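You operate a simulated robot arm through the tools that you are given. There is no shell and no other tool. Be economical: measure what you need, move in short steps, check, and stop when the job is done.

Carry out the task below with a simulated two-armed robot. There is one attempt and no reset: what you move stays moved.

Task
Pin the yellow square link in the ear block with the white drop pin.
Fine: draw the pin and stand it in the pin stand, lay the link in the block's slot, loop outward, push it home between the ears, then drop the pin through ears and link till it is down. Leave the red drop pin; drop nothing. Set down upright: square link.

The check looks at the end state, three seconds after you hand in, the way a careful person would. Anything else that was tipped, shoved, dropped, spilled or broken makes it a failure.

Robot
Two 6-joint arms with two-finger parallel grippers on one trunk, on a base that drives. Base frame: it is fixed to the floor where the robot stands at the start and does not move with it; the origin is under the middle of the robot, x ahead of it, y to its left, z up; the surface under the hand at the start is at about z = 900. Units: mm, rad, N and s.
The left shoulder is at the start at [80, 216, 1571], the right one opposite. With the tool pointing down near the work surface each hand reaches from about 100 to 720 mm from the robot's upright axis, wherever it stands, measured 20 degrees to its own side. Places, roughly: ear block slot [600, -100, 900]; inner pin seat [700, 100, 900]; pin hole [700, -100, 900]. Payload 3.43 kg a hand.
The TCP of each hand is the grasp point between the finger pads, 30 mm short of the fingertips. In the tool frame z runs along the fingers and y along their closing line. Largest opening 94 mm; finger width 28, thickness 10; the body of the gripper, 50 by 96 mm, starts 55 mm behind the TCP.
Orientation is that of the tool frame in the base frame, as a unit quaternion [x, y, z, w]. With the fingers straight down and closing along the base's y, the tool's x points along the base's -x, its y along +y and its z along -z.

Tools
- The arms move only by the tool send_rows. It takes "left_moves", "right_moves" or both (then of equal length, played together; a hand with none holds still); each is a list of rows, each a list of 3 entries, a list of its own where there are three numbers: the shift along the tool's x, y, z in mm, then the turn, a rotation vector about the tool's x, y, z in rad, then the gripper command, from -1 (fully open) to 1 (shut), values between in proportion. In form: [[[tx, ty, tz], [wx, wy, wz], grip], ...]. A call has 1 to 8 rows; each row shifts and turns the commanded pose from where the row before left it, along the tool's axes as they then stand. Rows are played at 5 a second. More than 50 mm and 0.15 rad between two rows, or a gripper value outside its range, and nothing of the call is played. A pose out of reach is approached as far as the arm can. The call stops where the force on the tool passes 40 N (or 10 N more than at its start, if that is more) or the arm is blocked; 0.2 s more then pass. Each finger travels about 72 mm/s and halts on what it meets, pressing with about 33 N; the grip force reading is that of the motor and also rises with nothing between the fingers. The clock runs only during rows and for 0.2 s after the last one: add rows that do not move to give the fingers time. It gives the time, the measured TCP pose, the force on the tool (base axes), the opening and the grip force at its end, in the units of the frame above (readings bear some noise), with the torque about the TCP (base axes, N m) and any sound that the robot's microphone picked up.
- Cameras (640 x 400 px; columns grow to the right, rows downward): "scene" is now at [96.9, -21.1, 1721]; the picture's right is [-0.30, -0.95, 0.00], its down [-0.80, 0.25, -0.55] and it looks along [0.53, -0.16, -0.83] (base axes); focal length 288 px, centre (320, 200). "left" rides on the left gripper at [76, -14, -103] in its tool frame; the picture's right is [0.18, 0.98, 0.00], its down [-0.75, 0.14, -0.64] and it looks along [-0.63, 0.12, 0.77] (tool axes); focal length 243 px, centre (320, 200). "right" rides on the right gripper at [76, 14, -102] in its tool frame; the picture's right is [-0.18, 0.98, 0.00], its down [-0.75, -0.14, -0.64] and it looks along [-0.63, -0.12, 0.77] (tool axes); focal length 243 px, centre (320, 200). There is no depth. A picture from a camera that has moved, and an enlarged one, comes with that camera's place and axes in the base frame and with its lens.
- get_image(camera): a new picture of that camera. It takes no simulated time.
- slide_trunk(by): slides the trunk up (or, below 0, down) by that many mm; the arms and the scene camera ride with it, the base frame stays. It gives what a move gives, with no picture.
- drive_base(legs): drives the robot by 1 to 6 legs, each [ahead, left, turn to the left] in mm, mm and rad, along the robot's own axes; the way and the turn of a leg run together, so that a leg with both is an arc; at most 1500 mm and 3.142 rad a leg. The arms and the cameras ride along, it lands a little off, and it stops where it bumps. It gives what a move gives.
- turn_head(pan, tilt): turns the head with the scene camera to pan (to the left, within 1.501 rad either way) and tilt (down, from -0.506 to 1.204), counted from straight ahead of the robot. It gives what a move gives.
- enlarge(camera, box): a new picture of the part [left, top, right, bottom] of that camera's present view, enlarged. It takes no simulated time.
- close_job(): hands the job in; it is judged then, once.

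Work in short steps. Places have to be worked out from the pictures, the camera data and where the tool is seen: move nearer, look again, correct. Check each grasp and each placing, and mend what went wrong. You have 120 turns and 108 pictures in all, those below and enlarged ones among them. Open the grippers and draw the arms clear of the work before you hand the job in, unless the task says otherwise; then end with one line.

The tools are called after ">>>" as a command line: name --argument value ..., lists and objects as JSON in quotes. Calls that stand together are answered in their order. send_rows: Moves the arms, as the interface text tells. Its arguments: {"type":"object","properties":{"left_moves":{"type":"array"},"right_moves":{"type":"array"}},"required":[]} The other tools are called the same way: slide_trunk (by) slides the trunk up or down; drive_base (legs) drives the base; turn_head (pan, tilt) turns the head that bears the scene camera; get_image (camera) takes a picture; enlarge (camera, box) takes an enlarged picture of a part of a camera's view; close_job () hands the job in.

At the start:

```text
time_s: 0.0
left_eef_pos: [556.9, 120.0, 999.8]
left_orientation: [0.0, 1.0, -0.001, 0.001]
left_wrist_force: [-0.2, -0.9, 0.0]
left_moment: [-0.02, 0.0, 0.0]
left_grip_width: 93.9
left_grip_force: 0.0
right_eef_pos: [397.4, -360.1, 1000.1]
right_orientation: [0.0, 1.0, -0.001, 0.0]
right_wrist_force: [0.5, 0.3, -0.2]
right_moment: [-0.02, -0.03, -0.01]
right_grip_width: 94.2
right_grip_force: 0.1
trunk travel left (down, up): [-801.0, 39.0]
robot x, y, heading: [-0.8, 0.7, 0.003]
head pan, tilt: [-0.304, 0.986]
```

scene: 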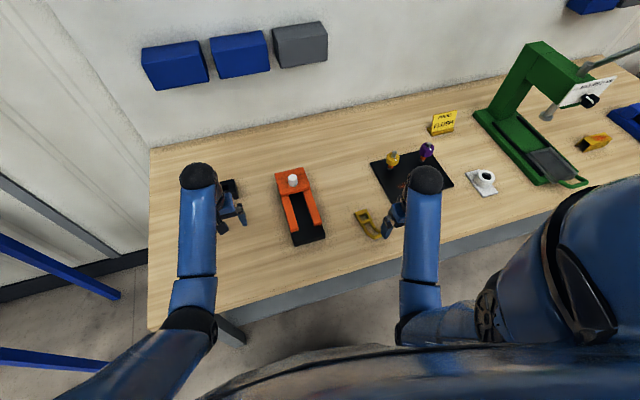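
right: 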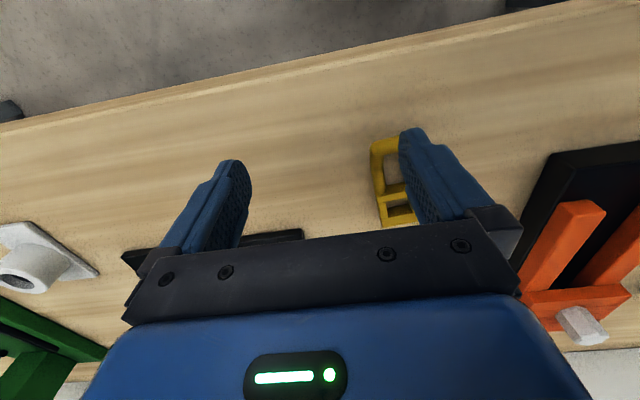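
left: 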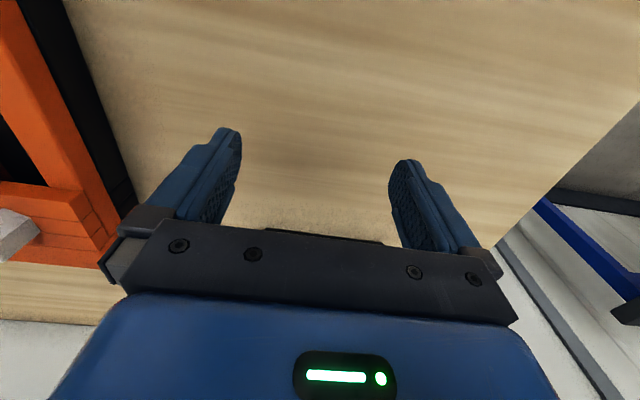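

I begin by looking closer at the block, the link and the pin stands.

>>> enlarge --camera "scene" --box '[220, 130, 400, 260]'

>>> enlarge --camera "scene" --box '[340, 90, 520, 220]'

>>> enlarge --camera "scene" --box '[160, 150, 280, 240]'

```text
3.08 times, centred on (310, 195) of scene
camera zoom: at [96.9, -21.1, 1721.0], right [-0.3, -0.95, 0.0], down [-0.8, 0.25, -0.55], along [0.53, -0.16, -0.83], focal length 887 px, centre (351, 215)
```

zoom: 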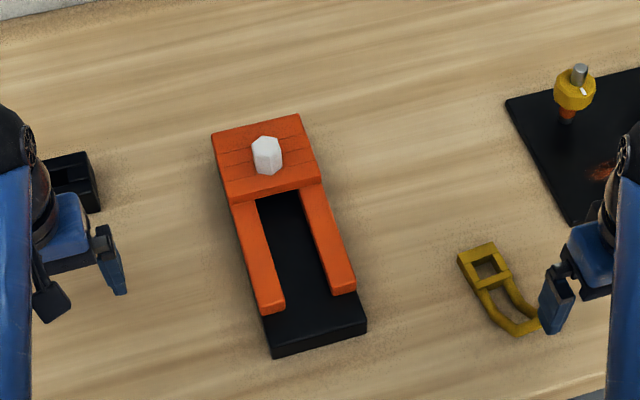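

```text
3.08 times, centred on (430, 155) of scene
camera zoom: at [96.9, -21.1, 1721.0], right [-0.3, -0.95, 0.0], down [-0.8, 0.25, -0.55], along [0.53, -0.16, -0.83], focal length 887 px, centre (-18, 338)
```

zoom: 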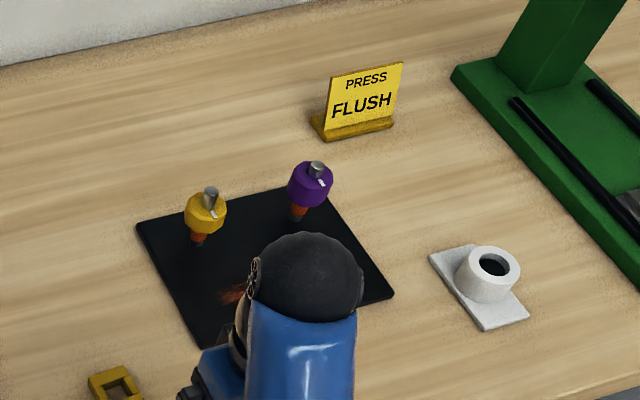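

```text
4.44 times, centred on (220, 195) of scene
camera zoom: at [96.9, -21.1, 1721.0], right [-0.3, -0.95, 0.0], down [-0.8, 0.25, -0.55], along [0.53, -0.16, -0.83], focal length 1282 px, centre (764, 222)
```

zoom: 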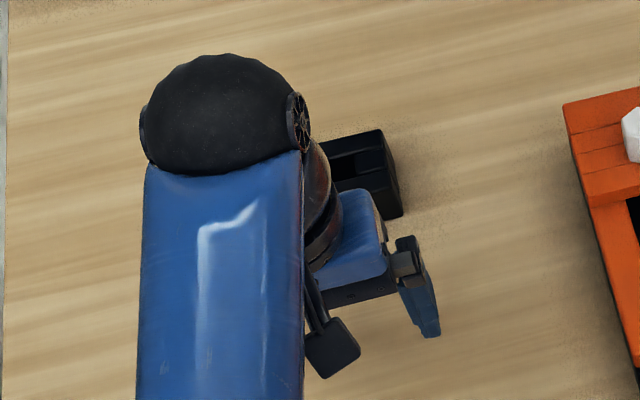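

The left arm hides the pin stand; I draw it back and to the left and look again.

>>> send_rows --left_moves '[[[45, 0, 0], [0, 0, 0], -1], [[45, 0, 0], [0, 0, 0], -1], [[45, 10, 0], [0, 0, 0], -1], [[45, 15, 0], [0, 0, 0], -1], [[0, 45, 0], [0, 0, 0], -1], [[0, 45, 0], [0, 0, 0], -1], [[0, 45, 0], [0, 0, 0], -1]]'

>>> get_image --camera "scene"

>>> enlarge --camera "scene" --box '[200, 150, 340, 250]'

```text
time_s: 1.6
left_eef_pos: [377.7, 281.7, 1001.8]
left_orientation: [0.0, 1.0, 0.0, 0.001]
left_wrist_force: [0.0, -1.4, 0.7]
left_moment: [-0.03, 0.0, 0.01]
left_grip_width: 94.0
left_grip_force: 0.0
right_eef_pos: [396.9, -359.8, 1000.3]
right_orientation: [-0.001, 1.0, -0.001, 0.0]
right_wrist_force: [-0.5, 0.2, -0.9]
right_moment: [0.0, 0.02, 0.01]
right_grip_width: 94.0
right_grip_force: 0.1
trunk travel left (down, up): [-801.0, 39.0]
robot x, y, heading: [3.0, 0.1, -0.001]
head pan, tilt: [-0.304, 0.986]
```

```text
101 pictures are left
camera scene: at [96.6, -20.1, 1721.1], right [-0.3, -0.95, 0.0], down [-0.8, 0.25, -0.55], along [0.53, -0.17, -0.83], focal length 288 px, centre (320, 200)
```

scene: 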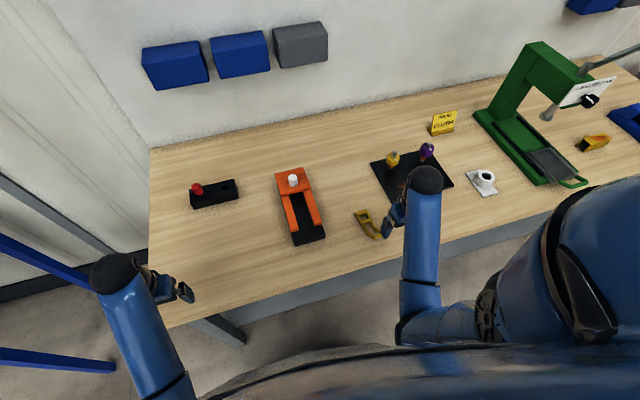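

```text
4.00 times, centred on (270, 200) of scene
camera zoom: at [96.6, -20.1, 1721.1], right [-0.3, -0.95, 0.0], down [-0.8, 0.25, -0.55], along [0.53, -0.17, -0.83], focal length 1154 px, centre (520, 200)
```

zoom: 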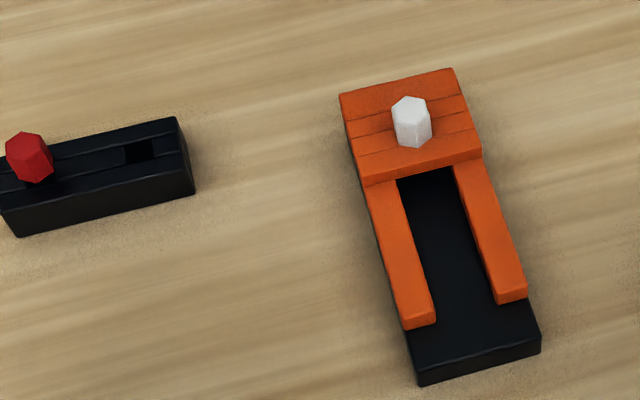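

The stand is clear: red pin in the outer seat, inner seat empty; the white pin stands in the block. I bring the left hand to a viewing place above the block.

>>> send_rows --left_moves '[[[-22, -43, -11], [0, 0, 0], -1], [[-22, -43, -11], [0, 0, 0], -1], [[-22, -43, -11], [0, 0, 0], -1], [[-22, -43, -11], [0, 0, 0], -1], [[-22, -43, -11], [0, 0, 0], -1], [[-22, -43, -11], [0, 0, 0], -1], [[-22, -43, -11], [0, 0, 0], -1], [[-22, -43, -11], [0, 0, 0], -1]]'

>>> get_image --camera "left"

>>> get_image --camera "right"

```text
time_s: 3.4
left_eef_pos: [560.1, -64.4, 1060.7]
left_orientation: [0.0, 1.0, 0.001, -0.001]
left_wrist_force: [0.0, 0.3, 0.3]
left_moment: [0.02, 0.02, -0.03]
left_grip_width: 93.8
left_grip_force: 0.0
left hand out of reach, approached as far as the arm can: row 1, 2, 3, 4
right_eef_pos: [399.4, -360.8, 998.7]
right_orientation: [0.0, 1.0, 0.001, 0.0]
right_wrist_force: [0.4, 0.1, -0.8]
right_moment: [0.04, 0.01, -0.02]
right_grip_width: 93.9
right_grip_force: 0.0
trunk travel left (down, up): [-801.0, 39.0]
robot x, y, heading: [-0.2, -0.6, 0.003]
head pan, tilt: [-0.304, 0.986]
```

```text
99 pictures are left
camera left: at [484.1, -78.6, 1163.0], right [-0.18, 0.98, 0.0], down [0.75, 0.14, 0.64], along [0.63, 0.12, -0.77], focal length 243 px, centre (320, 200)
```

left: 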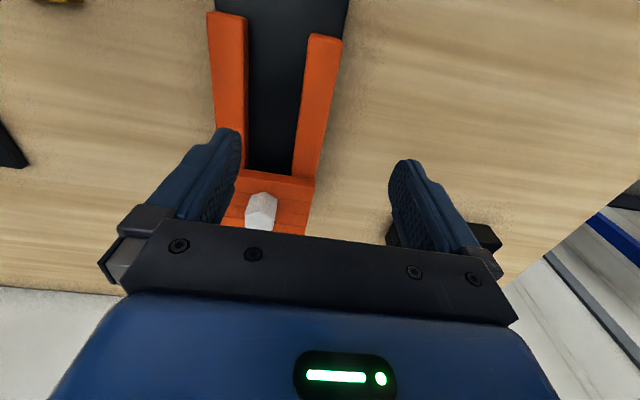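

```text
98 pictures are left
camera right: at [322.5, -346.2, 1102.2], right [0.18, 0.98, 0.0], down [0.75, -0.14, 0.64], along [0.63, -0.12, -0.77], focal length 243 px, centre (320, 200)
```

right: 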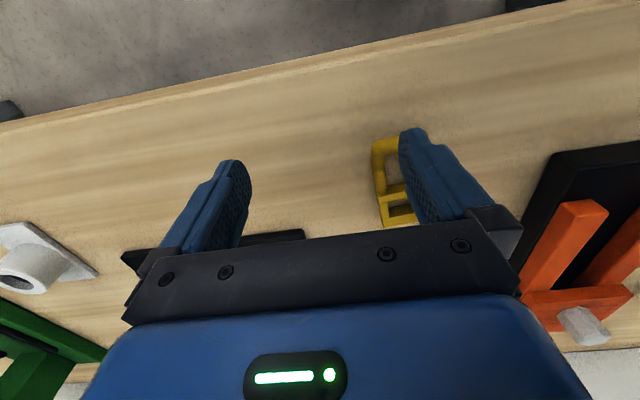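

The head of the white pin shows near (685, -109). I enlarge to see the hex orientation and the block's shape.

>>> enlarge --camera "left" --box '[200, 150, 340, 240]'

>>> enlarge --camera "right" --box '[360, 110, 480, 235]'

```text
4.44 times, centred on (270, 195) of left
camera zoom: at [484.1, -78.6, 1163.0], right [-0.18, 0.98, 0.0], down [0.75, 0.14, 0.64], along [0.63, 0.12, -0.77], focal length 1078 px, centre (542, 222)
```

zoom: 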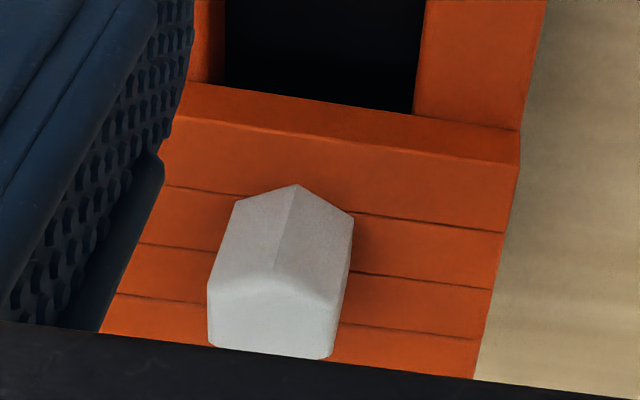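

```text
3.20 times, centred on (420, 172) of right
camera zoom: at [322.5, -346.2, 1102.2], right [0.18, 0.98, 0.0], down [0.75, -0.14, 0.64], along [0.63, -0.12, -0.77], focal length 776 px, centre (0, 288)
```

zoom: 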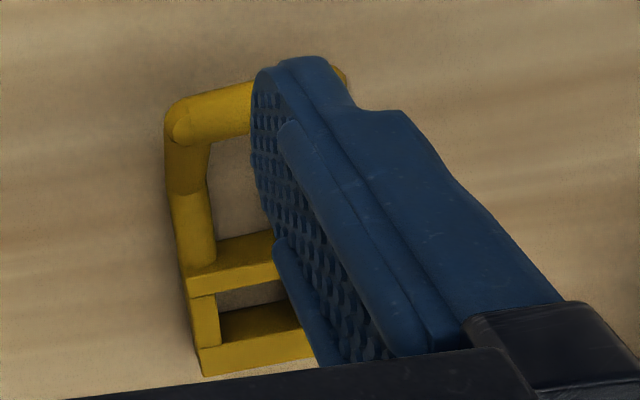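

The head's flats face ±y, so closing along y suits it; it is about 31 mm wide. I move the left hand over it at safe height and check reach.

>>> send_rows --left_moves '[[[-30, -10, 0], [0, 0, 0], -1], [[-30, -11, 0], [0, 0, 0], -1], [[-30, -11, 0], [0, 0, 0], -1], [[-30, -11, 0], [0, 0, 0], -1], [[0, 0, 0], [0, 0, 0], -1]]'

>>> get_image --camera "left"

>>> get_image --camera "scene"

```text
time_s: 4.6
left_eef_pos: [655.8, -96.1, 1066.6]
left_orientation: [0.0, 1.0, 0.0, 0.001]
left_wrist_force: [0.0, -0.9, 0.5]
left_moment: [0.01, -0.01, 0.03]
left_grip_width: 93.9
left_grip_force: 0.0
left hand out of reach, approached as far as the arm can: row 4
right_eef_pos: [398.0, -358.7, 1000.1]
right_orientation: [-0.001, 1.0, 0.0, -0.001]
right_wrist_force: [0.5, 0.6, -0.6]
right_moment: [-0.01, 0.04, 0.01]
right_grip_width: 94.2
right_grip_force: 0.0
trunk travel left (down, up): [-801.0, 39.0]
robot x, y, heading: [-0.9, -1.3, -0.001]
head pan, tilt: [-0.304, 0.986]
```

```text
95 pictures are left
camera left: at [580.7, -109.7, 1169.3], right [-0.18, 0.98, 0.0], down [0.75, 0.14, 0.64], along [0.63, 0.12, -0.77], focal length 243 px, centre (320, 200)
```

left: 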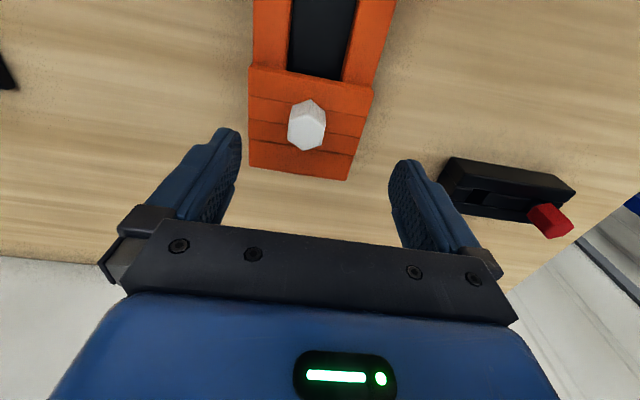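

```text
94 pictures are left
camera scene: at [96.5, -20.8, 1721.1], right [-0.3, -0.95, 0.0], down [-0.8, 0.25, -0.55], along [0.53, -0.16, -0.83], focal length 288 px, centre (320, 200)
```

scene: 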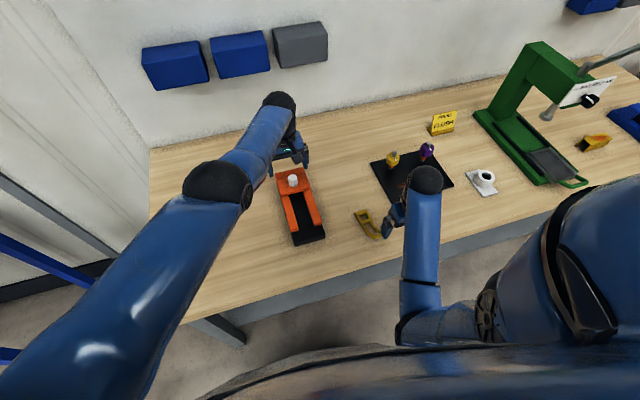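

The left hand is near its reach limit here. I look at the space between base and table to see whether the robot can drive nearer.

>>> turn_head --pan 0 --tilt 1.2

>>> get_image --camera "scene"

```text
time_s: 5.4
left_eef_pos: [656.6, -95.6, 1065.9]
left_orientation: [0.001, 1.0, 0.001, -0.001]
left_wrist_force: [0.1, 0.4, 0.7]
left_moment: [0.01, -0.02, -0.02]
left_grip_width: 93.8
left_grip_force: 0.1
right_eef_pos: [397.1, -360.3, 999.9]
right_orientation: [0.0, 1.0, 0.0, -0.001]
right_wrist_force: [-0.2, -0.4, 0.2]
right_moment: [0.03, 0.0, -0.01]
right_grip_width: 94.0
right_grip_force: 0.0
trunk travel left (down, up): [-801.0, 39.0]
robot x, y, heading: [0.7, -2.9, 0.002]
head pan, tilt: [0.0, 1.201]
```

```text
93 pictures are left
camera scene: at [85.9, -0.2, 1707.5], right [0.0, -1.0, 0.0], down [-0.93, 0.0, -0.36], along [0.36, 0.0, -0.93], focal length 288 px, centre (320, 200)
```

scene: 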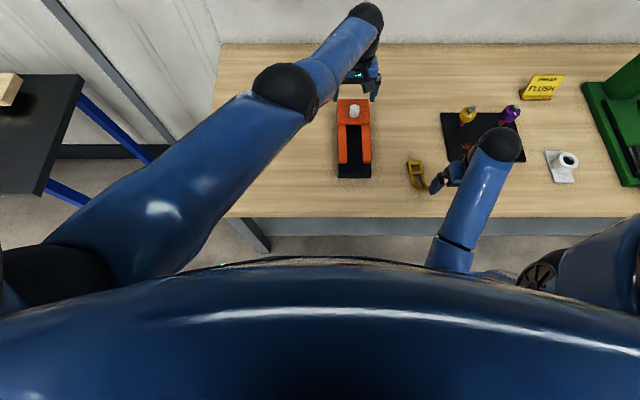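

Rather than risk bumping the table, I lower the trunk to gain reach. First I lift the right hand, then slide down 50 mm (the left fingers would only straddle the head).

>>> send_rows --right_moves '[[[0, 0, -20], [0, 0, 0], -1], [[0, 0, -20], [0, 0, 0], -1], [[0, 0, -20], [0, 0, 0], -1], [[0, 0, -20], [0, 0, 0], -1]]'

>>> slide_trunk --by -45

>>> get_image --camera "left"

>>> enlarge --camera "scene" --box '[310, 60, 440, 200]'

```text
time_s: 6.4
left_eef_pos: [656.1, -96.3, 1067.0]
left_orientation: [0.0, 1.0, 0.0, -0.001]
left_wrist_force: [0.7, 0.3, 0.2]
left_moment: [-0.02, -0.01, 0.02]
left_grip_width: 93.9
left_grip_force: 0.0
right_eef_pos: [402.1, -363.6, 1006.8]
right_orientation: [0.0, 1.0, -0.001, 0.001]
right_wrist_force: [0.8, -0.1, 0.3]
right_moment: [-0.01, 0.01, 0.03]
right_grip_width: 93.6
right_grip_force: 0.0
right hand out of reach, approached as far as the arm can: row 1, 2, 3, 4
trunk travel left (down, up): [-801.0, 39.0]
robot x, y, heading: [-2.4, -2.7, -0.0]
head pan, tilt: [0.0, 1.201]
```

```text
time_s: 7.3
left_eef_pos: [656.4, -96.3, 1020.7]
left_orientation: [0.0, 1.0, -0.001, 0.0]
left_wrist_force: [0.0, -0.5, -0.2]
left_moment: [-0.03, 0.01, -0.01]
left_grip_width: 94.0
left_grip_force: 0.0
right_eef_pos: [400.8, -362.6, 961.1]
right_orientation: [0.0, 1.0, 0.0, 0.001]
right_wrist_force: [0.8, -0.2, 0.2]
right_moment: [-0.01, 0.0, 0.01]
right_grip_width: 94.2
right_grip_force: 0.0
trunk travel left (down, up): [-756.0, 84.0]
robot x, y, heading: [-2.8, -1.4, -0.003]
head pan, tilt: [0.0, 1.201]
```

```text
92 pictures are left
camera left: at [580.8, -110.1, 1123.9], right [-0.18, 0.98, 0.0], down [0.75, 0.14, 0.64], along [0.63, 0.12, -0.77], focal length 243 px, centre (320, 200)
```

left: 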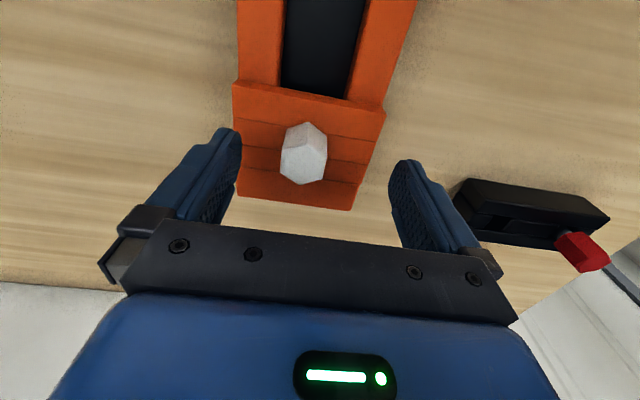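

```text
2.86 times, centred on (375, 130) of scene
camera zoom: at [85.6, -0.1, 1662.5], right [0.0, -1.0, 0.0], down [-0.93, 0.0, -0.36], along [0.36, 0.0, -0.93], focal length 824 px, centre (163, 400)
```

zoom: 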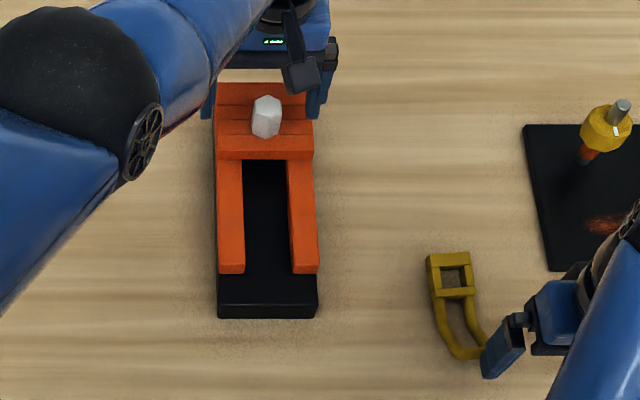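

Triangulation puts the head centre at (662, -106, 976), block top near 960. I inch down to see where the commanded pose stands.

>>> send_rows --left_moves '[[[0, -5, 5], [0, 0, 0], -1], [[0, 0, 0], [0, 0, 0], -1]]'

```text
time_s: 7.9
left_eef_pos: [653.4, -100.4, 1017.1]
left_orientation: [0.001, 1.0, 0.0, 0.0]
left_wrist_force: [0.0, -0.3, -1.1]
left_moment: [0.0, 0.02, -0.01]
left_grip_width: 94.0
left_grip_force: 0.0
left hand out of reach, approached as far as the arm can: row 1
right_eef_pos: [401.4, -363.6, 960.5]
right_orientation: [0.001, 1.0, -0.001, 0.002]
right_wrist_force: [-0.1, -0.5, 0.1]
right_moment: [0.01, -0.02, -0.02]
right_grip_width: 93.9
right_grip_force: 0.0
trunk travel left (down, up): [-756.0, 84.0]
robot x, y, heading: [-0.7, 2.5, 0.001]
head pan, tilt: [0.0, 1.201]
```

Reach falls short toward the right side, so I back the left hand off and drive the robot 150 mm to its right; both seats then lie in easy reach.

>>> send_rows --left_moves '[[[0, 5, -15], [0, 0, 0], -1], [[0, 0, -15], [0, 0, 0], -1], [[40, 0, 0], [0, 0, 0], -1], [[40, 0, 0], [0, 0, 0], -1], [[40, 0, 0], [0, 0, 0], -1]]'

>>> drive_base --legs '[[0, -150, 0]]'

>>> get_image --camera "scene"

```text
time_s: 9.1
left_eef_pos: [531.3, -95.7, 1047.7]
left_orientation: [0.0, 1.0, 0.001, 0.0]
left_wrist_force: [0.0, -0.1, -0.4]
left_moment: [0.01, -0.02, 0.01]
left_grip_width: 93.8
left_grip_force: 0.1
right_eef_pos: [399.3, -363.2, 961.1]
right_orientation: [0.001, 1.0, -0.001, 0.003]
right_wrist_force: [0.5, -0.5, -1.2]
right_moment: [0.02, 0.03, 0.02]
right_grip_width: 93.7
right_grip_force: 0.0
trunk travel left (down, up): [-756.0, 84.0]
robot x, y, heading: [-0.5, -0.8, 0.0]
head pan, tilt: [0.0, 1.201]
```

```text
time_s: 10.5
left_eef_pos: [532.6, -246.2, 1046.1]
left_orientation: [-0.001, 1.0, -0.001, 0.001]
left_wrist_force: [0.5, 0.2, -0.1]
left_moment: [0.0, 0.0, -0.03]
left_grip_width: 94.0
left_grip_force: 0.1
right_eef_pos: [401.2, -513.1, 961.9]
right_orientation: [-0.001, 1.0, -0.002, 0.002]
right_wrist_force: [0.6, 0.1, 0.2]
right_moment: [-0.04, -0.01, -0.01]
right_grip_width: 94.1
right_grip_force: 0.1
trunk travel left (down, up): [-756.0, 84.0]
robot x, y, heading: [1.4, -152.8, 0.0]
head pan, tilt: [0.0, 1.201]
```

```text
90 pictures are left
camera scene: at [85.5, -148.6, 1662.5], right [0.0, -1.0, 0.0], down [-0.93, 0.0, -0.36], along [0.36, 0.0, -0.93], focal length 288 px, centre (320, 200)
```

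scene: 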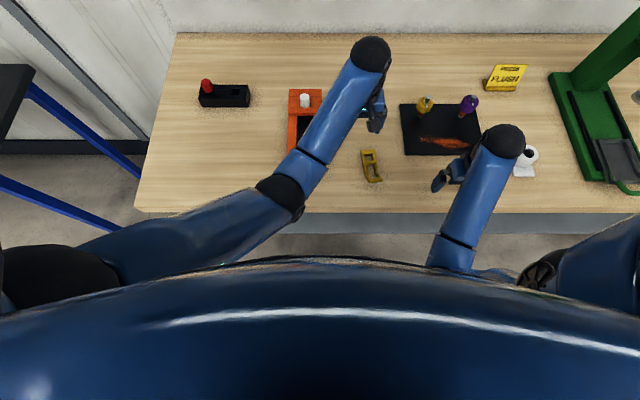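

Good view of link and stand now; I enlarge both.

>>> enlarge --camera "scene" --box '[340, 130, 420, 200]'

>>> enlarge --camera "scene" --box '[180, 60, 340, 160]'

>>> send_rows --left_moves '[[[0, 46, 0], [0, 0, 0], -1], [[0, 46, 0], [0, 0, 0], -1], [[0, 46, 0], [0, 0, 0], -1], [[-45, 2, 0], [0, 0, 0], -1], [[-45, 0, 0], [0, 0, 0], -1], [[-40, 0, 0], [0, 0, 0], -1], [[0, 0, 0], [0, 0, 0], -1]]'

>>> get_image --camera "left"

```text
5.71 times, centred on (380, 165) of scene
camera zoom: at [85.5, -148.6, 1662.5], right [0.0, -1.0, 0.0], down [-0.93, 0.0, -0.36], along [0.36, 0.0, -0.93], focal length 1648 px, centre (-23, 400)
```

zoom: 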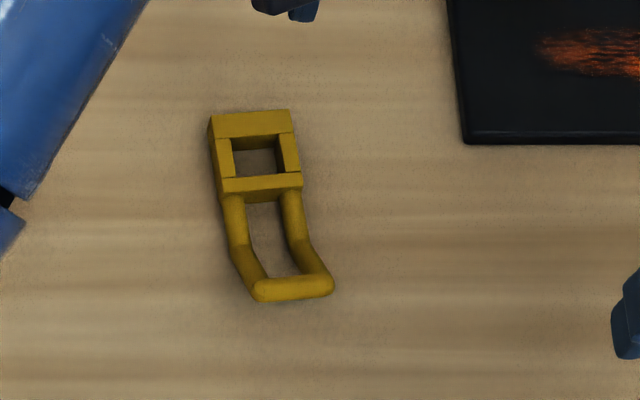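

```text
4.00 times, centred on (260, 110) of scene
camera zoom: at [85.5, -148.6, 1662.5], right [0.0, -1.0, 0.0], down [-0.93, 0.0, -0.36], along [0.36, 0.0, -0.93], focal length 1154 px, centre (560, 560)
```

zoom: 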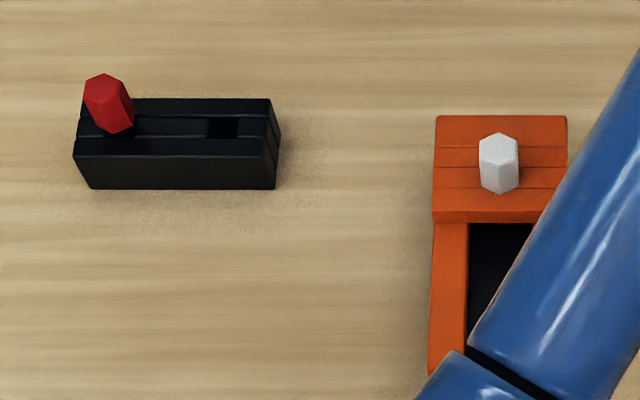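

```text
time_s: 12.1
left_eef_pos: [684.6, -115.9, 1018.5]
left_orientation: [-0.001, 1.0, 0.0, 0.001]
left_wrist_force: [-0.4, -1.1, 0.6]
left_moment: [0.01, -0.01, -0.02]
left_grip_width: 93.9
left_grip_force: 0.0
left hand out of reach, approached as far as the arm can: row 1, 2, 3
right_eef_pos: [401.6, -516.8, 961.4]
right_orientation: [0.0, 1.0, -0.001, 0.002]
right_wrist_force: [-0.4, -0.5, 0.4]
right_moment: [-0.01, -0.01, -0.03]
right_grip_width: 94.0
right_grip_force: 0.1
trunk travel left (down, up): [-756.0, 84.0]
robot x, y, heading: [1.8, -153.3, 0.001]
head pan, tilt: [0.0, 1.201]
```

```text
87 pictures are left
camera left: at [608.1, -129.5, 1120.0], right [-0.18, 0.98, 0.0], down [0.75, 0.14, 0.64], along [0.63, 0.12, -0.77], focal length 243 px, centre (320, 200)
```

left: 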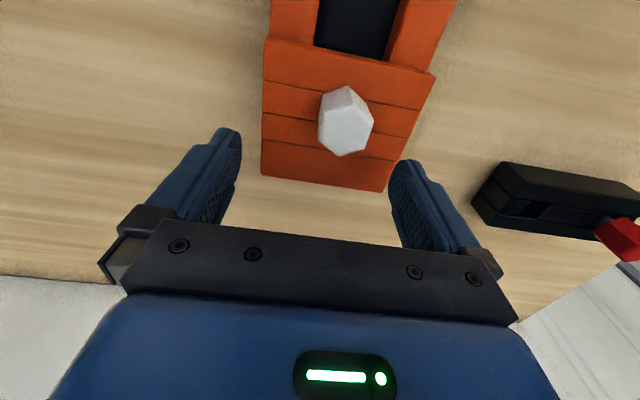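

The head is at about (662, -105). I shift over it and lower so that the tips stay just above the block's top.

>>> send_rows --left_moves '[[[11, 11, 0], [0, 0, 0], -1], [[11, 0, 0], [0, 0, 0], -1], [[0, 0, 0], [0, 0, 0], -1]]'

>>> get_image --camera "left"

```text
time_s: 12.9
left_eef_pos: [658.2, -106.9, 1018.0]
left_orientation: [0.0, 1.0, 0.0, 0.0]
left_wrist_force: [-1.0, 0.7, -0.5]
left_moment: [0.01, 0.04, -0.02]
left_grip_width: 94.0
left_grip_force: 0.0
right_eef_pos: [401.7, -516.3, 961.0]
right_orientation: [0.0, 1.0, -0.001, 0.001]
right_wrist_force: [0.4, -0.3, 0.3]
right_moment: [0.01, 0.0, 0.0]
right_grip_width: 94.1
right_grip_force: 0.0
trunk travel left (down, up): [-756.0, 84.0]
robot x, y, heading: [-3.0, -154.5, -0.0]
head pan, tilt: [0.0, 1.201]
```

```text
86 pictures are left
camera left: at [583.8, -120.8, 1120.2], right [-0.18, 0.98, 0.0], down [0.75, 0.14, 0.64], along [0.63, 0.12, -0.77], focal length 243 px, centre (320, 200)
```

left: 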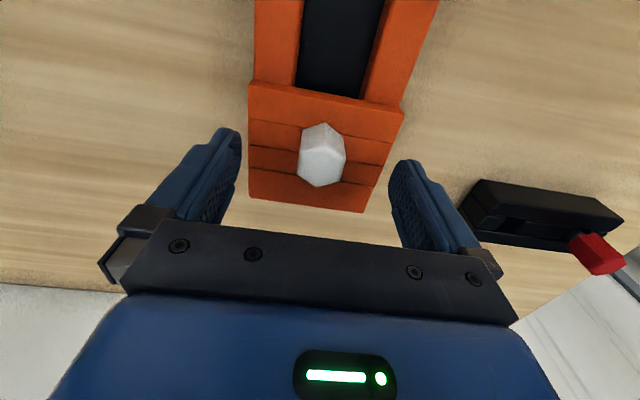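

Centred. I shift 3 mm ahead, lower 21 mm and close.

>>> send_rows --left_moves '[[[-3, 0, 10], [0, 0, 0], -1], [[0, 0, 11], [0, 0, 0], -1], [[0, 0, 0], [0, 0, 0], -1], [[0, 0, 0], [0, 0, 0], 0.2], [[0, 0, 0], [0, 0, 0], 0.6], [[0, 0, 0], [0, 0, 0], 1], [[0, 0, 0], [0, 0, 0], 1]]'

>>> get_image --camera "left"

```text
time_s: 14.5
left_eef_pos: [662.4, -106.0, 997.0]
left_orientation: [-0.001, 1.0, 0.0, -0.001]
left_wrist_force: [0.2, -0.8, 2.2]
left_moment: [0.02, -0.05, -0.01]
left_grip_width: 30.6
left_grip_force: 33.3
right_eef_pos: [401.5, -516.7, 961.7]
right_orientation: [0.0, 1.0, -0.001, 0.002]
right_wrist_force: [-0.1, 0.0, 0.0]
right_moment: [0.01, -0.02, 0.02]
right_grip_width: 94.2
right_grip_force: 0.0
trunk travel left (down, up): [-756.0, 84.0]
robot x, y, heading: [-0.3, -153.6, -0.003]
head pan, tilt: [0.0, 1.201]
```

```text
85 pictures are left
camera left: at [586.8, -121.0, 1098.7], right [-0.18, 0.98, 0.0], down [0.75, 0.14, 0.64], along [0.63, 0.12, -0.77], focal length 243 px, centre (320, 200)
```

left: 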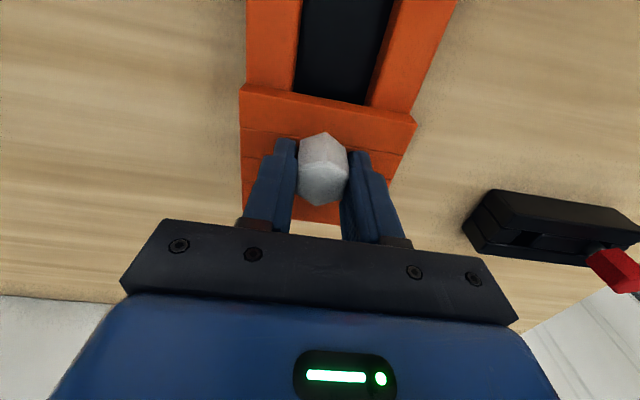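

The head is gripped (30.6 mm wide) at TCP (662, -106, 997). I lift slowly.

>>> send_rows --left_moves '[[[0, 0, -10], [0, 0, 0], 1], [[0, 0, -15], [0, 0, 0], 1], [[0, 0, -15], [0, 0, 0], 1], [[0, 0, -15], [0, 0, 0], 1], [[0, 0, -15], [0, 0, 0], 1], [[0, 0, -15], [0, 0, 0], 1]]'

>>> get_image --camera "left"

>>> get_image --camera "scene"

```text
time_s: 15.9
left_eef_pos: [661.2, -105.6, 1081.5]
left_orientation: [-0.001, 1.0, 0.001, 0.0]
left_wrist_force: [-0.3, 0.3, -1.3]
left_moment: [0.0, 0.04, 0.0]
left_grip_width: 30.7
left_grip_force: 33.6
right_eef_pos: [401.4, -515.6, 960.8]
right_orientation: [0.0, 1.0, -0.001, 0.002]
right_wrist_force: [-0.2, 0.1, 0.2]
right_moment: [-0.02, 0.03, 0.02]
right_grip_width: 94.2
right_grip_force: 0.1
trunk travel left (down, up): [-756.0, 84.0]
robot x, y, heading: [2.4, -151.6, -0.001]
head pan, tilt: [0.0, 1.201]
```

```text
84 pictures are left
camera left: at [585.5, -119.7, 1184.4], right [-0.18, 0.98, 0.0], down [0.75, 0.14, 0.64], along [0.63, 0.12, -0.77], focal length 243 px, centre (320, 200)
```

left: 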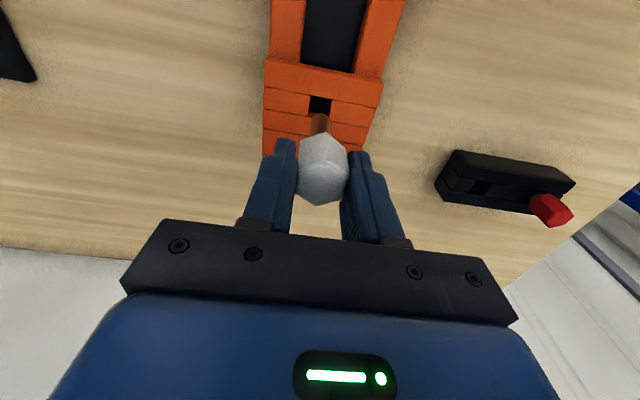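

```text
83 pictures are left
camera scene: at [85.6, -152.8, 1662.5], right [0.0, -1.0, 0.0], down [-0.93, 0.0, -0.36], along [0.36, 0.0, -0.93], focal length 288 px, centre (320, 200)
```

scene: 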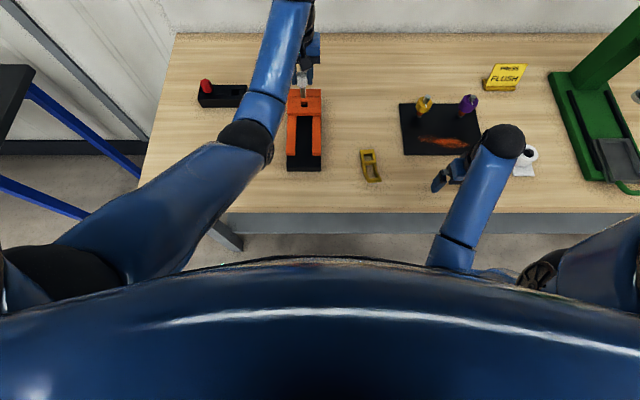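

I check whether the shank has left the hole, and its length.

>>> enlarge --camera "left" --box '[260, 70, 390, 210]'

>>> enlarge --camera "scene" --box '[270, 50, 350, 140]'

```text
2.86 times, centred on (325, 140) of left
camera zoom: at [585.5, -119.7, 1184.4], right [-0.18, 0.98, 0.0], down [0.75, 0.14, 0.64], along [0.63, 0.12, -0.77], focal length 693 px, centre (306, 371)
```

zoom: 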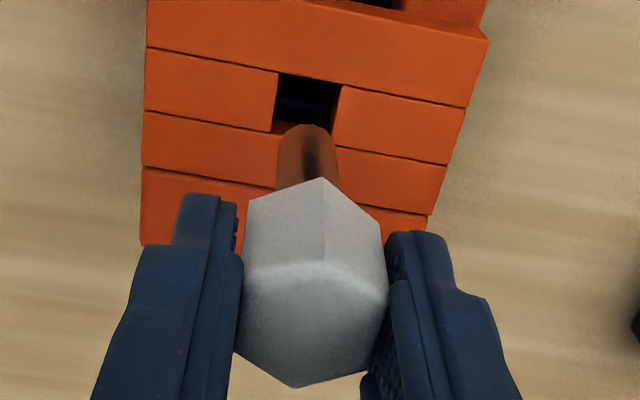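

```text
4.44 times, centred on (310, 95) of scene
camera zoom: at [85.6, -152.8, 1662.5], right [0.0, -1.0, 0.0], down [-0.93, 0.0, -0.36], along [0.36, 0.0, -0.93], focal length 1282 px, centre (364, 667)
```

zoom: 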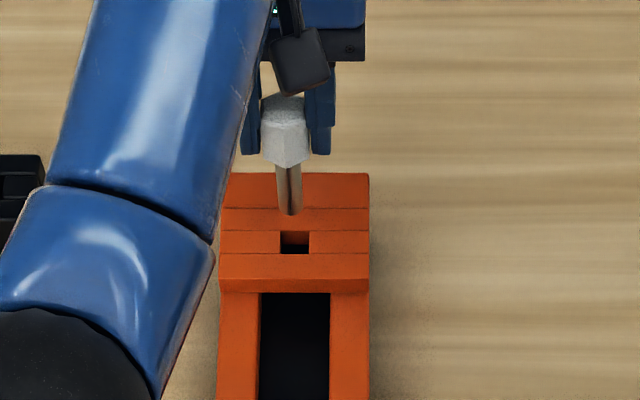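

The pin is free (tip ~88 mm below TCP). I carry it toward the stand, stopping short to look.

>>> send_rows --left_moves '[[[0, 35, -3], [0, 0, 0], 1], [[0, 35, -3], [0, 0, 0], 1], [[0, 35, 0], [0, 0, 0], 1], [[0, 35, 0], [0, 0, 0], 1], [[0, 0, 0], [0, 0, 0], 1]]'

>>> get_image --camera "left"

>>> get_image --camera "scene"

```text
time_s: 17.1
left_eef_pos: [662.1, 34.5, 1087.7]
left_orientation: [0.0, 1.0, 0.001, 0.0]
left_wrist_force: [1.1, 0.4, -2.1]
left_moment: [-0.01, 0.02, -0.01]
left_grip_width: 30.8
left_grip_force: 32.6
right_eef_pos: [401.4, -516.3, 962.1]
right_orientation: [0.0, 1.0, -0.002, 0.001]
right_wrist_force: [0.0, -0.2, -0.6]
right_moment: [-0.02, 0.01, -0.02]
right_grip_width: 94.1
right_grip_force: 0.0
trunk travel left (down, up): [-756.0, 84.0]
robot x, y, heading: [-1.7, -153.4, 0.002]
head pan, tilt: [0.0, 1.201]
```

```text
80 pictures are left
camera left: at [586.9, 20.8, 1189.0], right [-0.18, 0.98, 0.0], down [0.75, 0.14, 0.64], along [0.63, 0.12, -0.77], focal length 243 px, centre (320, 200)
```

left: 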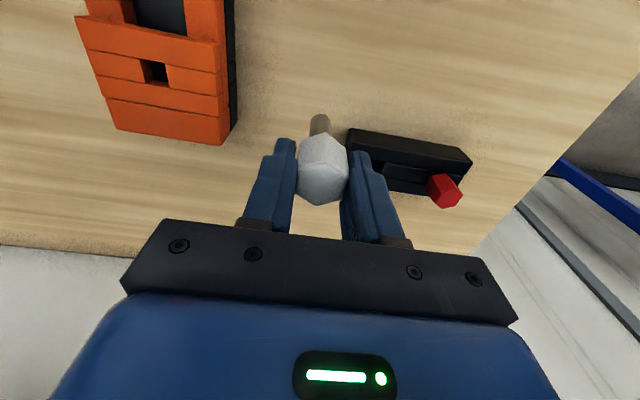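

```text
79 pictures are left
camera scene: at [85.8, -152.6, 1662.5], right [0.0, -1.0, 0.0], down [-0.93, 0.0, -0.36], along [0.36, 0.0, -0.93], focal length 288 px, centre (320, 200)
```

scene: 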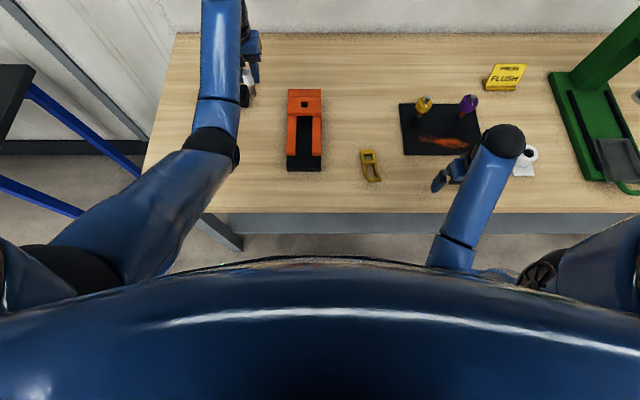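

The finger hides the seat; I move ahead and left a little so the seat comes into view beyond the pin.

>>> send_rows --left_moves '[[[-25, 15, 0], [0, 0, 0], 1], [[-25, 15, 0], [0, 0, 0], 1], [[0, 0, 0], [0, 0, 0], 1]]'

>>> get_image --camera "left"

>>> enlarge --camera "left" --box '[280, 60, 440, 180]'

```text
time_s: 17.9
left_eef_pos: [712.5, 62.9, 1089.2]
left_orientation: [0.0, 1.0, 0.001, 0.001]
left_wrist_force: [0.3, 0.3, -0.7]
left_moment: [0.01, 0.03, -0.03]
left_grip_width: 30.6
left_grip_force: 33.5
right_eef_pos: [401.0, -516.0, 961.4]
right_orientation: [0.0, 1.0, 0.0, 0.002]
right_wrist_force: [0.0, -0.2, 0.5]
right_moment: [-0.02, -0.01, -0.03]
right_grip_width: 94.1
right_grip_force: 0.1
trunk travel left (down, up): [-756.0, 84.0]
robot x, y, heading: [1.3, -155.2, -0.005]
head pan, tilt: [0.0, 1.201]
```

```text
78 pictures are left
camera left: at [637.3, 49.2, 1190.3], right [-0.18, 0.98, 0.0], down [0.75, 0.14, 0.64], along [0.63, 0.12, -0.77], focal length 243 px, centre (320, 200)
```

left: 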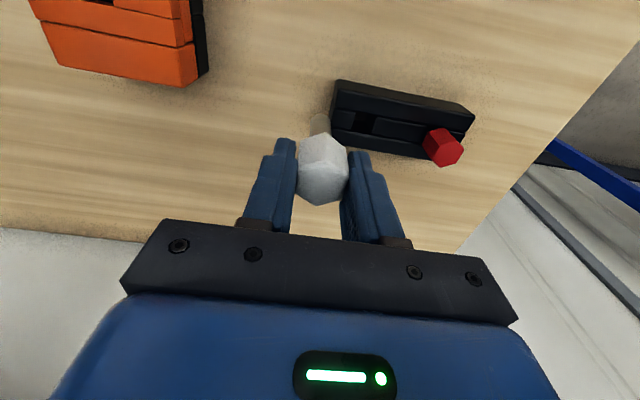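

```text
3.33 times, centred on (360, 120) of left
camera zoom: at [637.3, 49.2, 1190.3], right [-0.18, 0.98, 0.0], down [0.75, 0.14, 0.64], along [0.63, 0.12, -0.77], focal length 809 px, centre (187, 467)
```

zoom: 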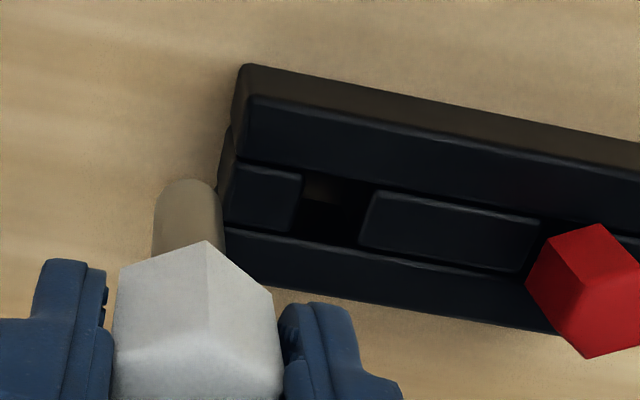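

I put the seat at about (732, 115), top near z 940. I move over it, keeping height, and check alignment on the column 320.

>>> send_rows --left_moves '[[[-7, 17, 0], [0, 0, 0], 1], [[-7, 17, 0], [0, 0, 0], 1], [[-6, 18, 0], [0, 0, 0], 1], [[0, 0, 0], [0, 0, 0], 1]]'

>>> enlarge --camera "left" --box '[240, 50, 400, 170]'

>>> enlarge --camera "scene" --box '[180, 20, 300, 120]'

```text
time_s: 18.9
left_eef_pos: [732.1, 114.6, 1088.5]
left_orientation: [0.0, 1.0, 0.0, 0.0]
left_wrist_force: [-0.9, 0.0, -0.8]
left_moment: [0.01, 0.02, 0.0]
left_grip_width: 30.6
left_grip_force: 32.9
right_eef_pos: [401.1, -516.1, 961.3]
right_orientation: [0.0, 1.0, -0.001, 0.002]
right_wrist_force: [-0.7, 1.0, -0.2]
right_moment: [0.0, -0.03, 0.02]
right_grip_width: 93.9
right_grip_force: 0.1
trunk travel left (down, up): [-756.0, 84.0]
robot x, y, heading: [-0.9, -150.6, 0.001]
head pan, tilt: [0.0, 1.201]
```

```text
3.33 times, centred on (320, 110) of left
camera zoom: at [656.1, 101.8, 1190.7], right [-0.18, 0.98, 0.0], down [0.75, 0.14, 0.64], along [0.63, 0.12, -0.77], focal length 809 px, centre (320, 500)
```

zoom: 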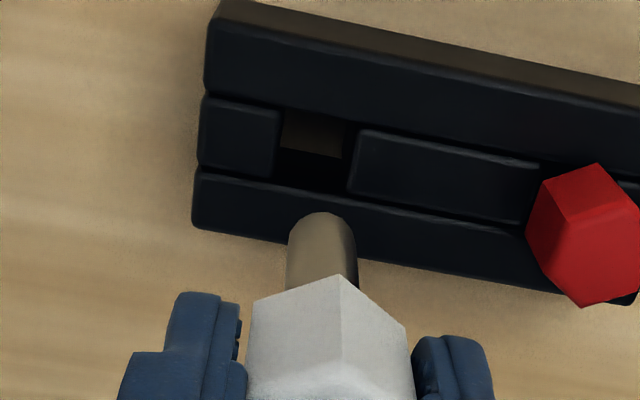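

```text
4.00 times, centred on (240, 70) of scene
camera zoom: at [86.0, -152.7, 1662.5], right [0.0, -1.0, 0.0], down [-0.93, 0.0, -0.36], along [0.36, 0.0, -0.93], focal length 1154 px, centre (640, 720)
```

zoom: 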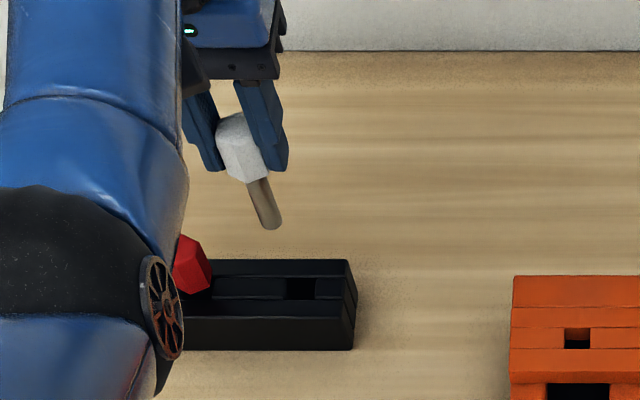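

Seat refined to (729, 113.5), about 22 mm square against a 17 mm shank. I correct and lower to just above it.

>>> send_rows --left_moves '[[[3, -1, 12], [0, 0, 0], 1], [[0, 0, 15], [0, 0, 0], 1], [[0, 0, 13], [0, 0, 0], 1], [[0, 0, 0], [0, 0, 0], 1]]'

>>> enlarge --camera "left" --box '[240, 70, 400, 190]'

>>> enlarge --camera "scene" --box '[180, 20, 300, 120]'

```text
time_s: 19.9
left_eef_pos: [727.1, 116.0, 1046.7]
left_orientation: [-0.002, 1.0, 0.0, 0.0]
left_wrist_force: [0.3, -0.6, -2.5]
left_moment: [0.0, -0.01, -0.01]
left_grip_width: 30.7
left_grip_force: 33.4
right_eef_pos: [401.4, -515.8, 960.9]
right_orientation: [-0.001, 1.0, -0.001, 0.003]
right_wrist_force: [0.1, -0.4, 0.9]
right_moment: [0.01, -0.02, -0.03]
right_grip_width: 94.0
right_grip_force: 0.1
trunk travel left (down, up): [-756.0, 84.0]
robot x, y, heading: [2.0, -151.3, 0.0]
head pan, tilt: [0.0, 1.201]
```

```text
3.33 times, centred on (320, 130) of left
camera zoom: at [652.4, 102.0, 1149.3], right [-0.18, 0.98, 0.0], down [0.75, 0.14, 0.64], along [0.63, 0.12, -0.77], focal length 809 px, centre (320, 433)
```

zoom: 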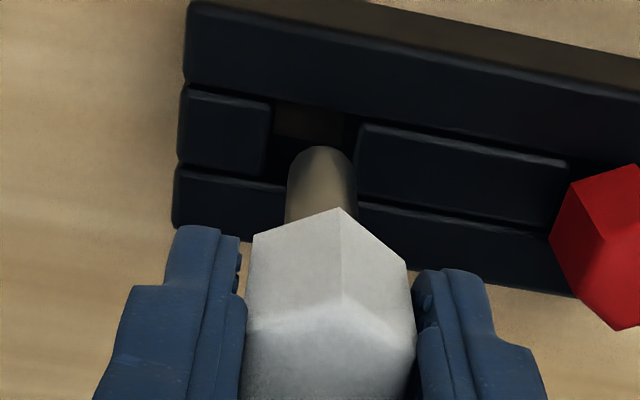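

```text
4.00 times, centred on (240, 70) of scene
camera zoom: at [85.9, -152.7, 1662.5], right [0.0, -1.0, 0.0], down [-0.93, 0.0, -0.36], along [0.36, 0.0, -0.93], focal length 1154 px, centre (640, 720)
```

zoom: 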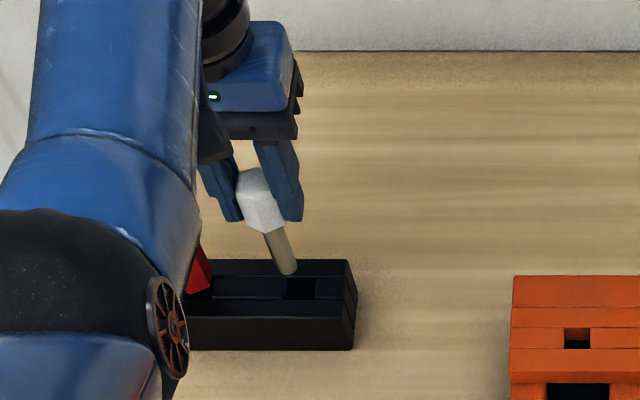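

Nearly aligned; the seat is 1–2 mm to the right. I correct and lower gently.

>>> send_rows --left_moves '[[[1, -1.5, 8], [0, 0, 0], 1], [[0, 0, 8], [0, 0, 0], 1], [[0, 0, 6], [0, 0, 0], 1], [[0, 0, 6], [0, 0, 0], 1]]'

>>> enlarge --camera "scene" --box '[180, 20, 300, 120]'

>>> enlarge --camera "left" --box '[240, 70, 400, 190]'

```text
time_s: 20.9
left_eef_pos: [727.0, 113.2, 1020.7]
left_orientation: [-0.002, 1.0, 0.0, 0.0]
left_wrist_force: [0.2, 0.8, -1.8]
left_moment: [0.03, -0.01, 0.01]
left_grip_width: 30.5
left_grip_force: 32.8
right_eef_pos: [401.5, -516.4, 961.7]
right_orientation: [0.0, 1.0, 0.0, 0.002]
right_wrist_force: [-0.5, 0.2, 0.5]
right_moment: [0.02, 0.03, 0.02]
right_grip_width: 94.0
right_grip_force: 0.1
trunk travel left (down, up): [-756.0, 84.0]
robot x, y, heading: [-1.9, -150.8, -0.002]
head pan, tilt: [0.0, 1.201]
```

```text
4.00 times, centred on (240, 70) of scene
camera zoom: at [86.1, -152.6, 1662.5], right [0.0, -1.0, 0.0], down [-0.93, 0.0, -0.36], along [0.36, 0.0, -0.93], focal length 1154 px, centre (640, 720)
```

zoom: 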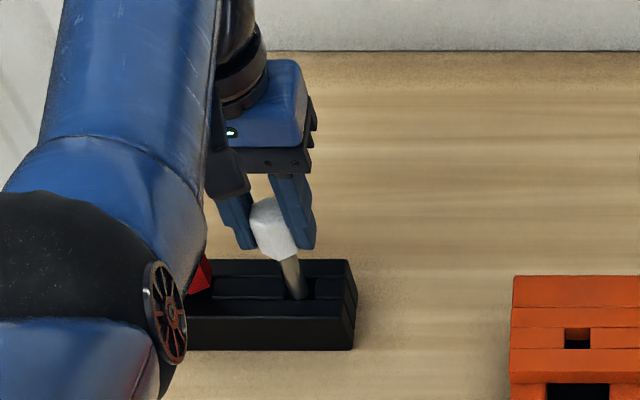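

```text
3.33 times, centred on (320, 130) of left
camera zoom: at [651.9, 99.9, 1123.0], right [-0.18, 0.98, 0.0], down [0.75, 0.14, 0.64], along [0.63, 0.12, -0.77], focal length 809 px, centre (320, 433)
```

zoom: 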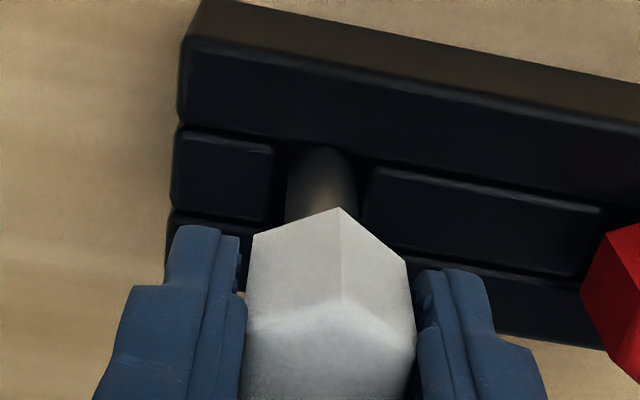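

The shank has entered the seat with even gaps. I keep lowering in small steps, watching for contact.

>>> send_rows --left_moves '[[[0, 0, 7], [0, 0, 0], 1], [[0, 0, 7], [0, 0, 0], 1], [[0, 0, 6], [0, 0, 0], 1], [[0, 0, 5], [0, 0, 0], 1], [[0, 0, 4], [0, 0, 0], 1], [[0, 0, 4], [0, 0, 0], 1]]'

>>> enlarge --camera "scene" --box '[180, 20, 300, 120]'

```text
time_s: 22.3
left_eef_pos: [722.5, 112.2, 996.9]
left_orientation: [0.001, 1.0, 0.001, 0.004]
left_wrist_force: [6.5, -0.2, 25.4]
left_moment: [0.02, -0.27, 0.0]
left_grip_width: 30.9
left_grip_force: 32.8
left hand out of reach, approached as far as the arm can: row 4
right_eef_pos: [399.1, -517.9, 962.3]
right_orientation: [0.0, 1.0, 0.0, 0.004]
right_wrist_force: [-0.1, 0.5, 0.7]
right_moment: [-0.02, 0.0, 0.0]
right_grip_width: 94.0
right_grip_force: 0.1
trunk travel left (down, up): [-756.0, 84.0]
robot x, y, heading: [1.5, -154.5, 0.0]
head pan, tilt: [0.0, 1.201]
```

```text
4.00 times, centred on (240, 70) of scene
camera zoom: at [82.0, -155.0, 1662.8], right [0.0, -1.0, 0.0], down [-0.93, 0.0, -0.36], along [0.36, 0.0, -0.93], focal length 1154 px, centre (640, 720)
```

zoom: 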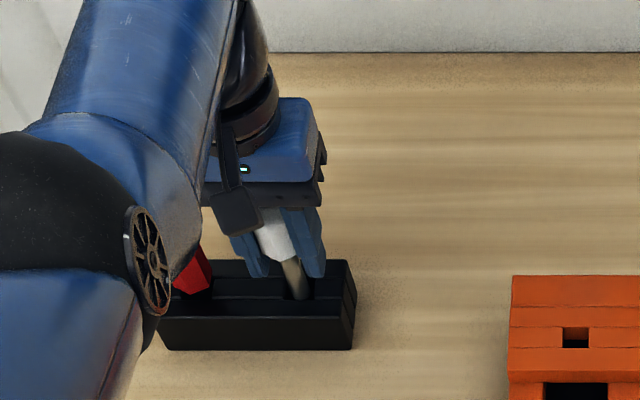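

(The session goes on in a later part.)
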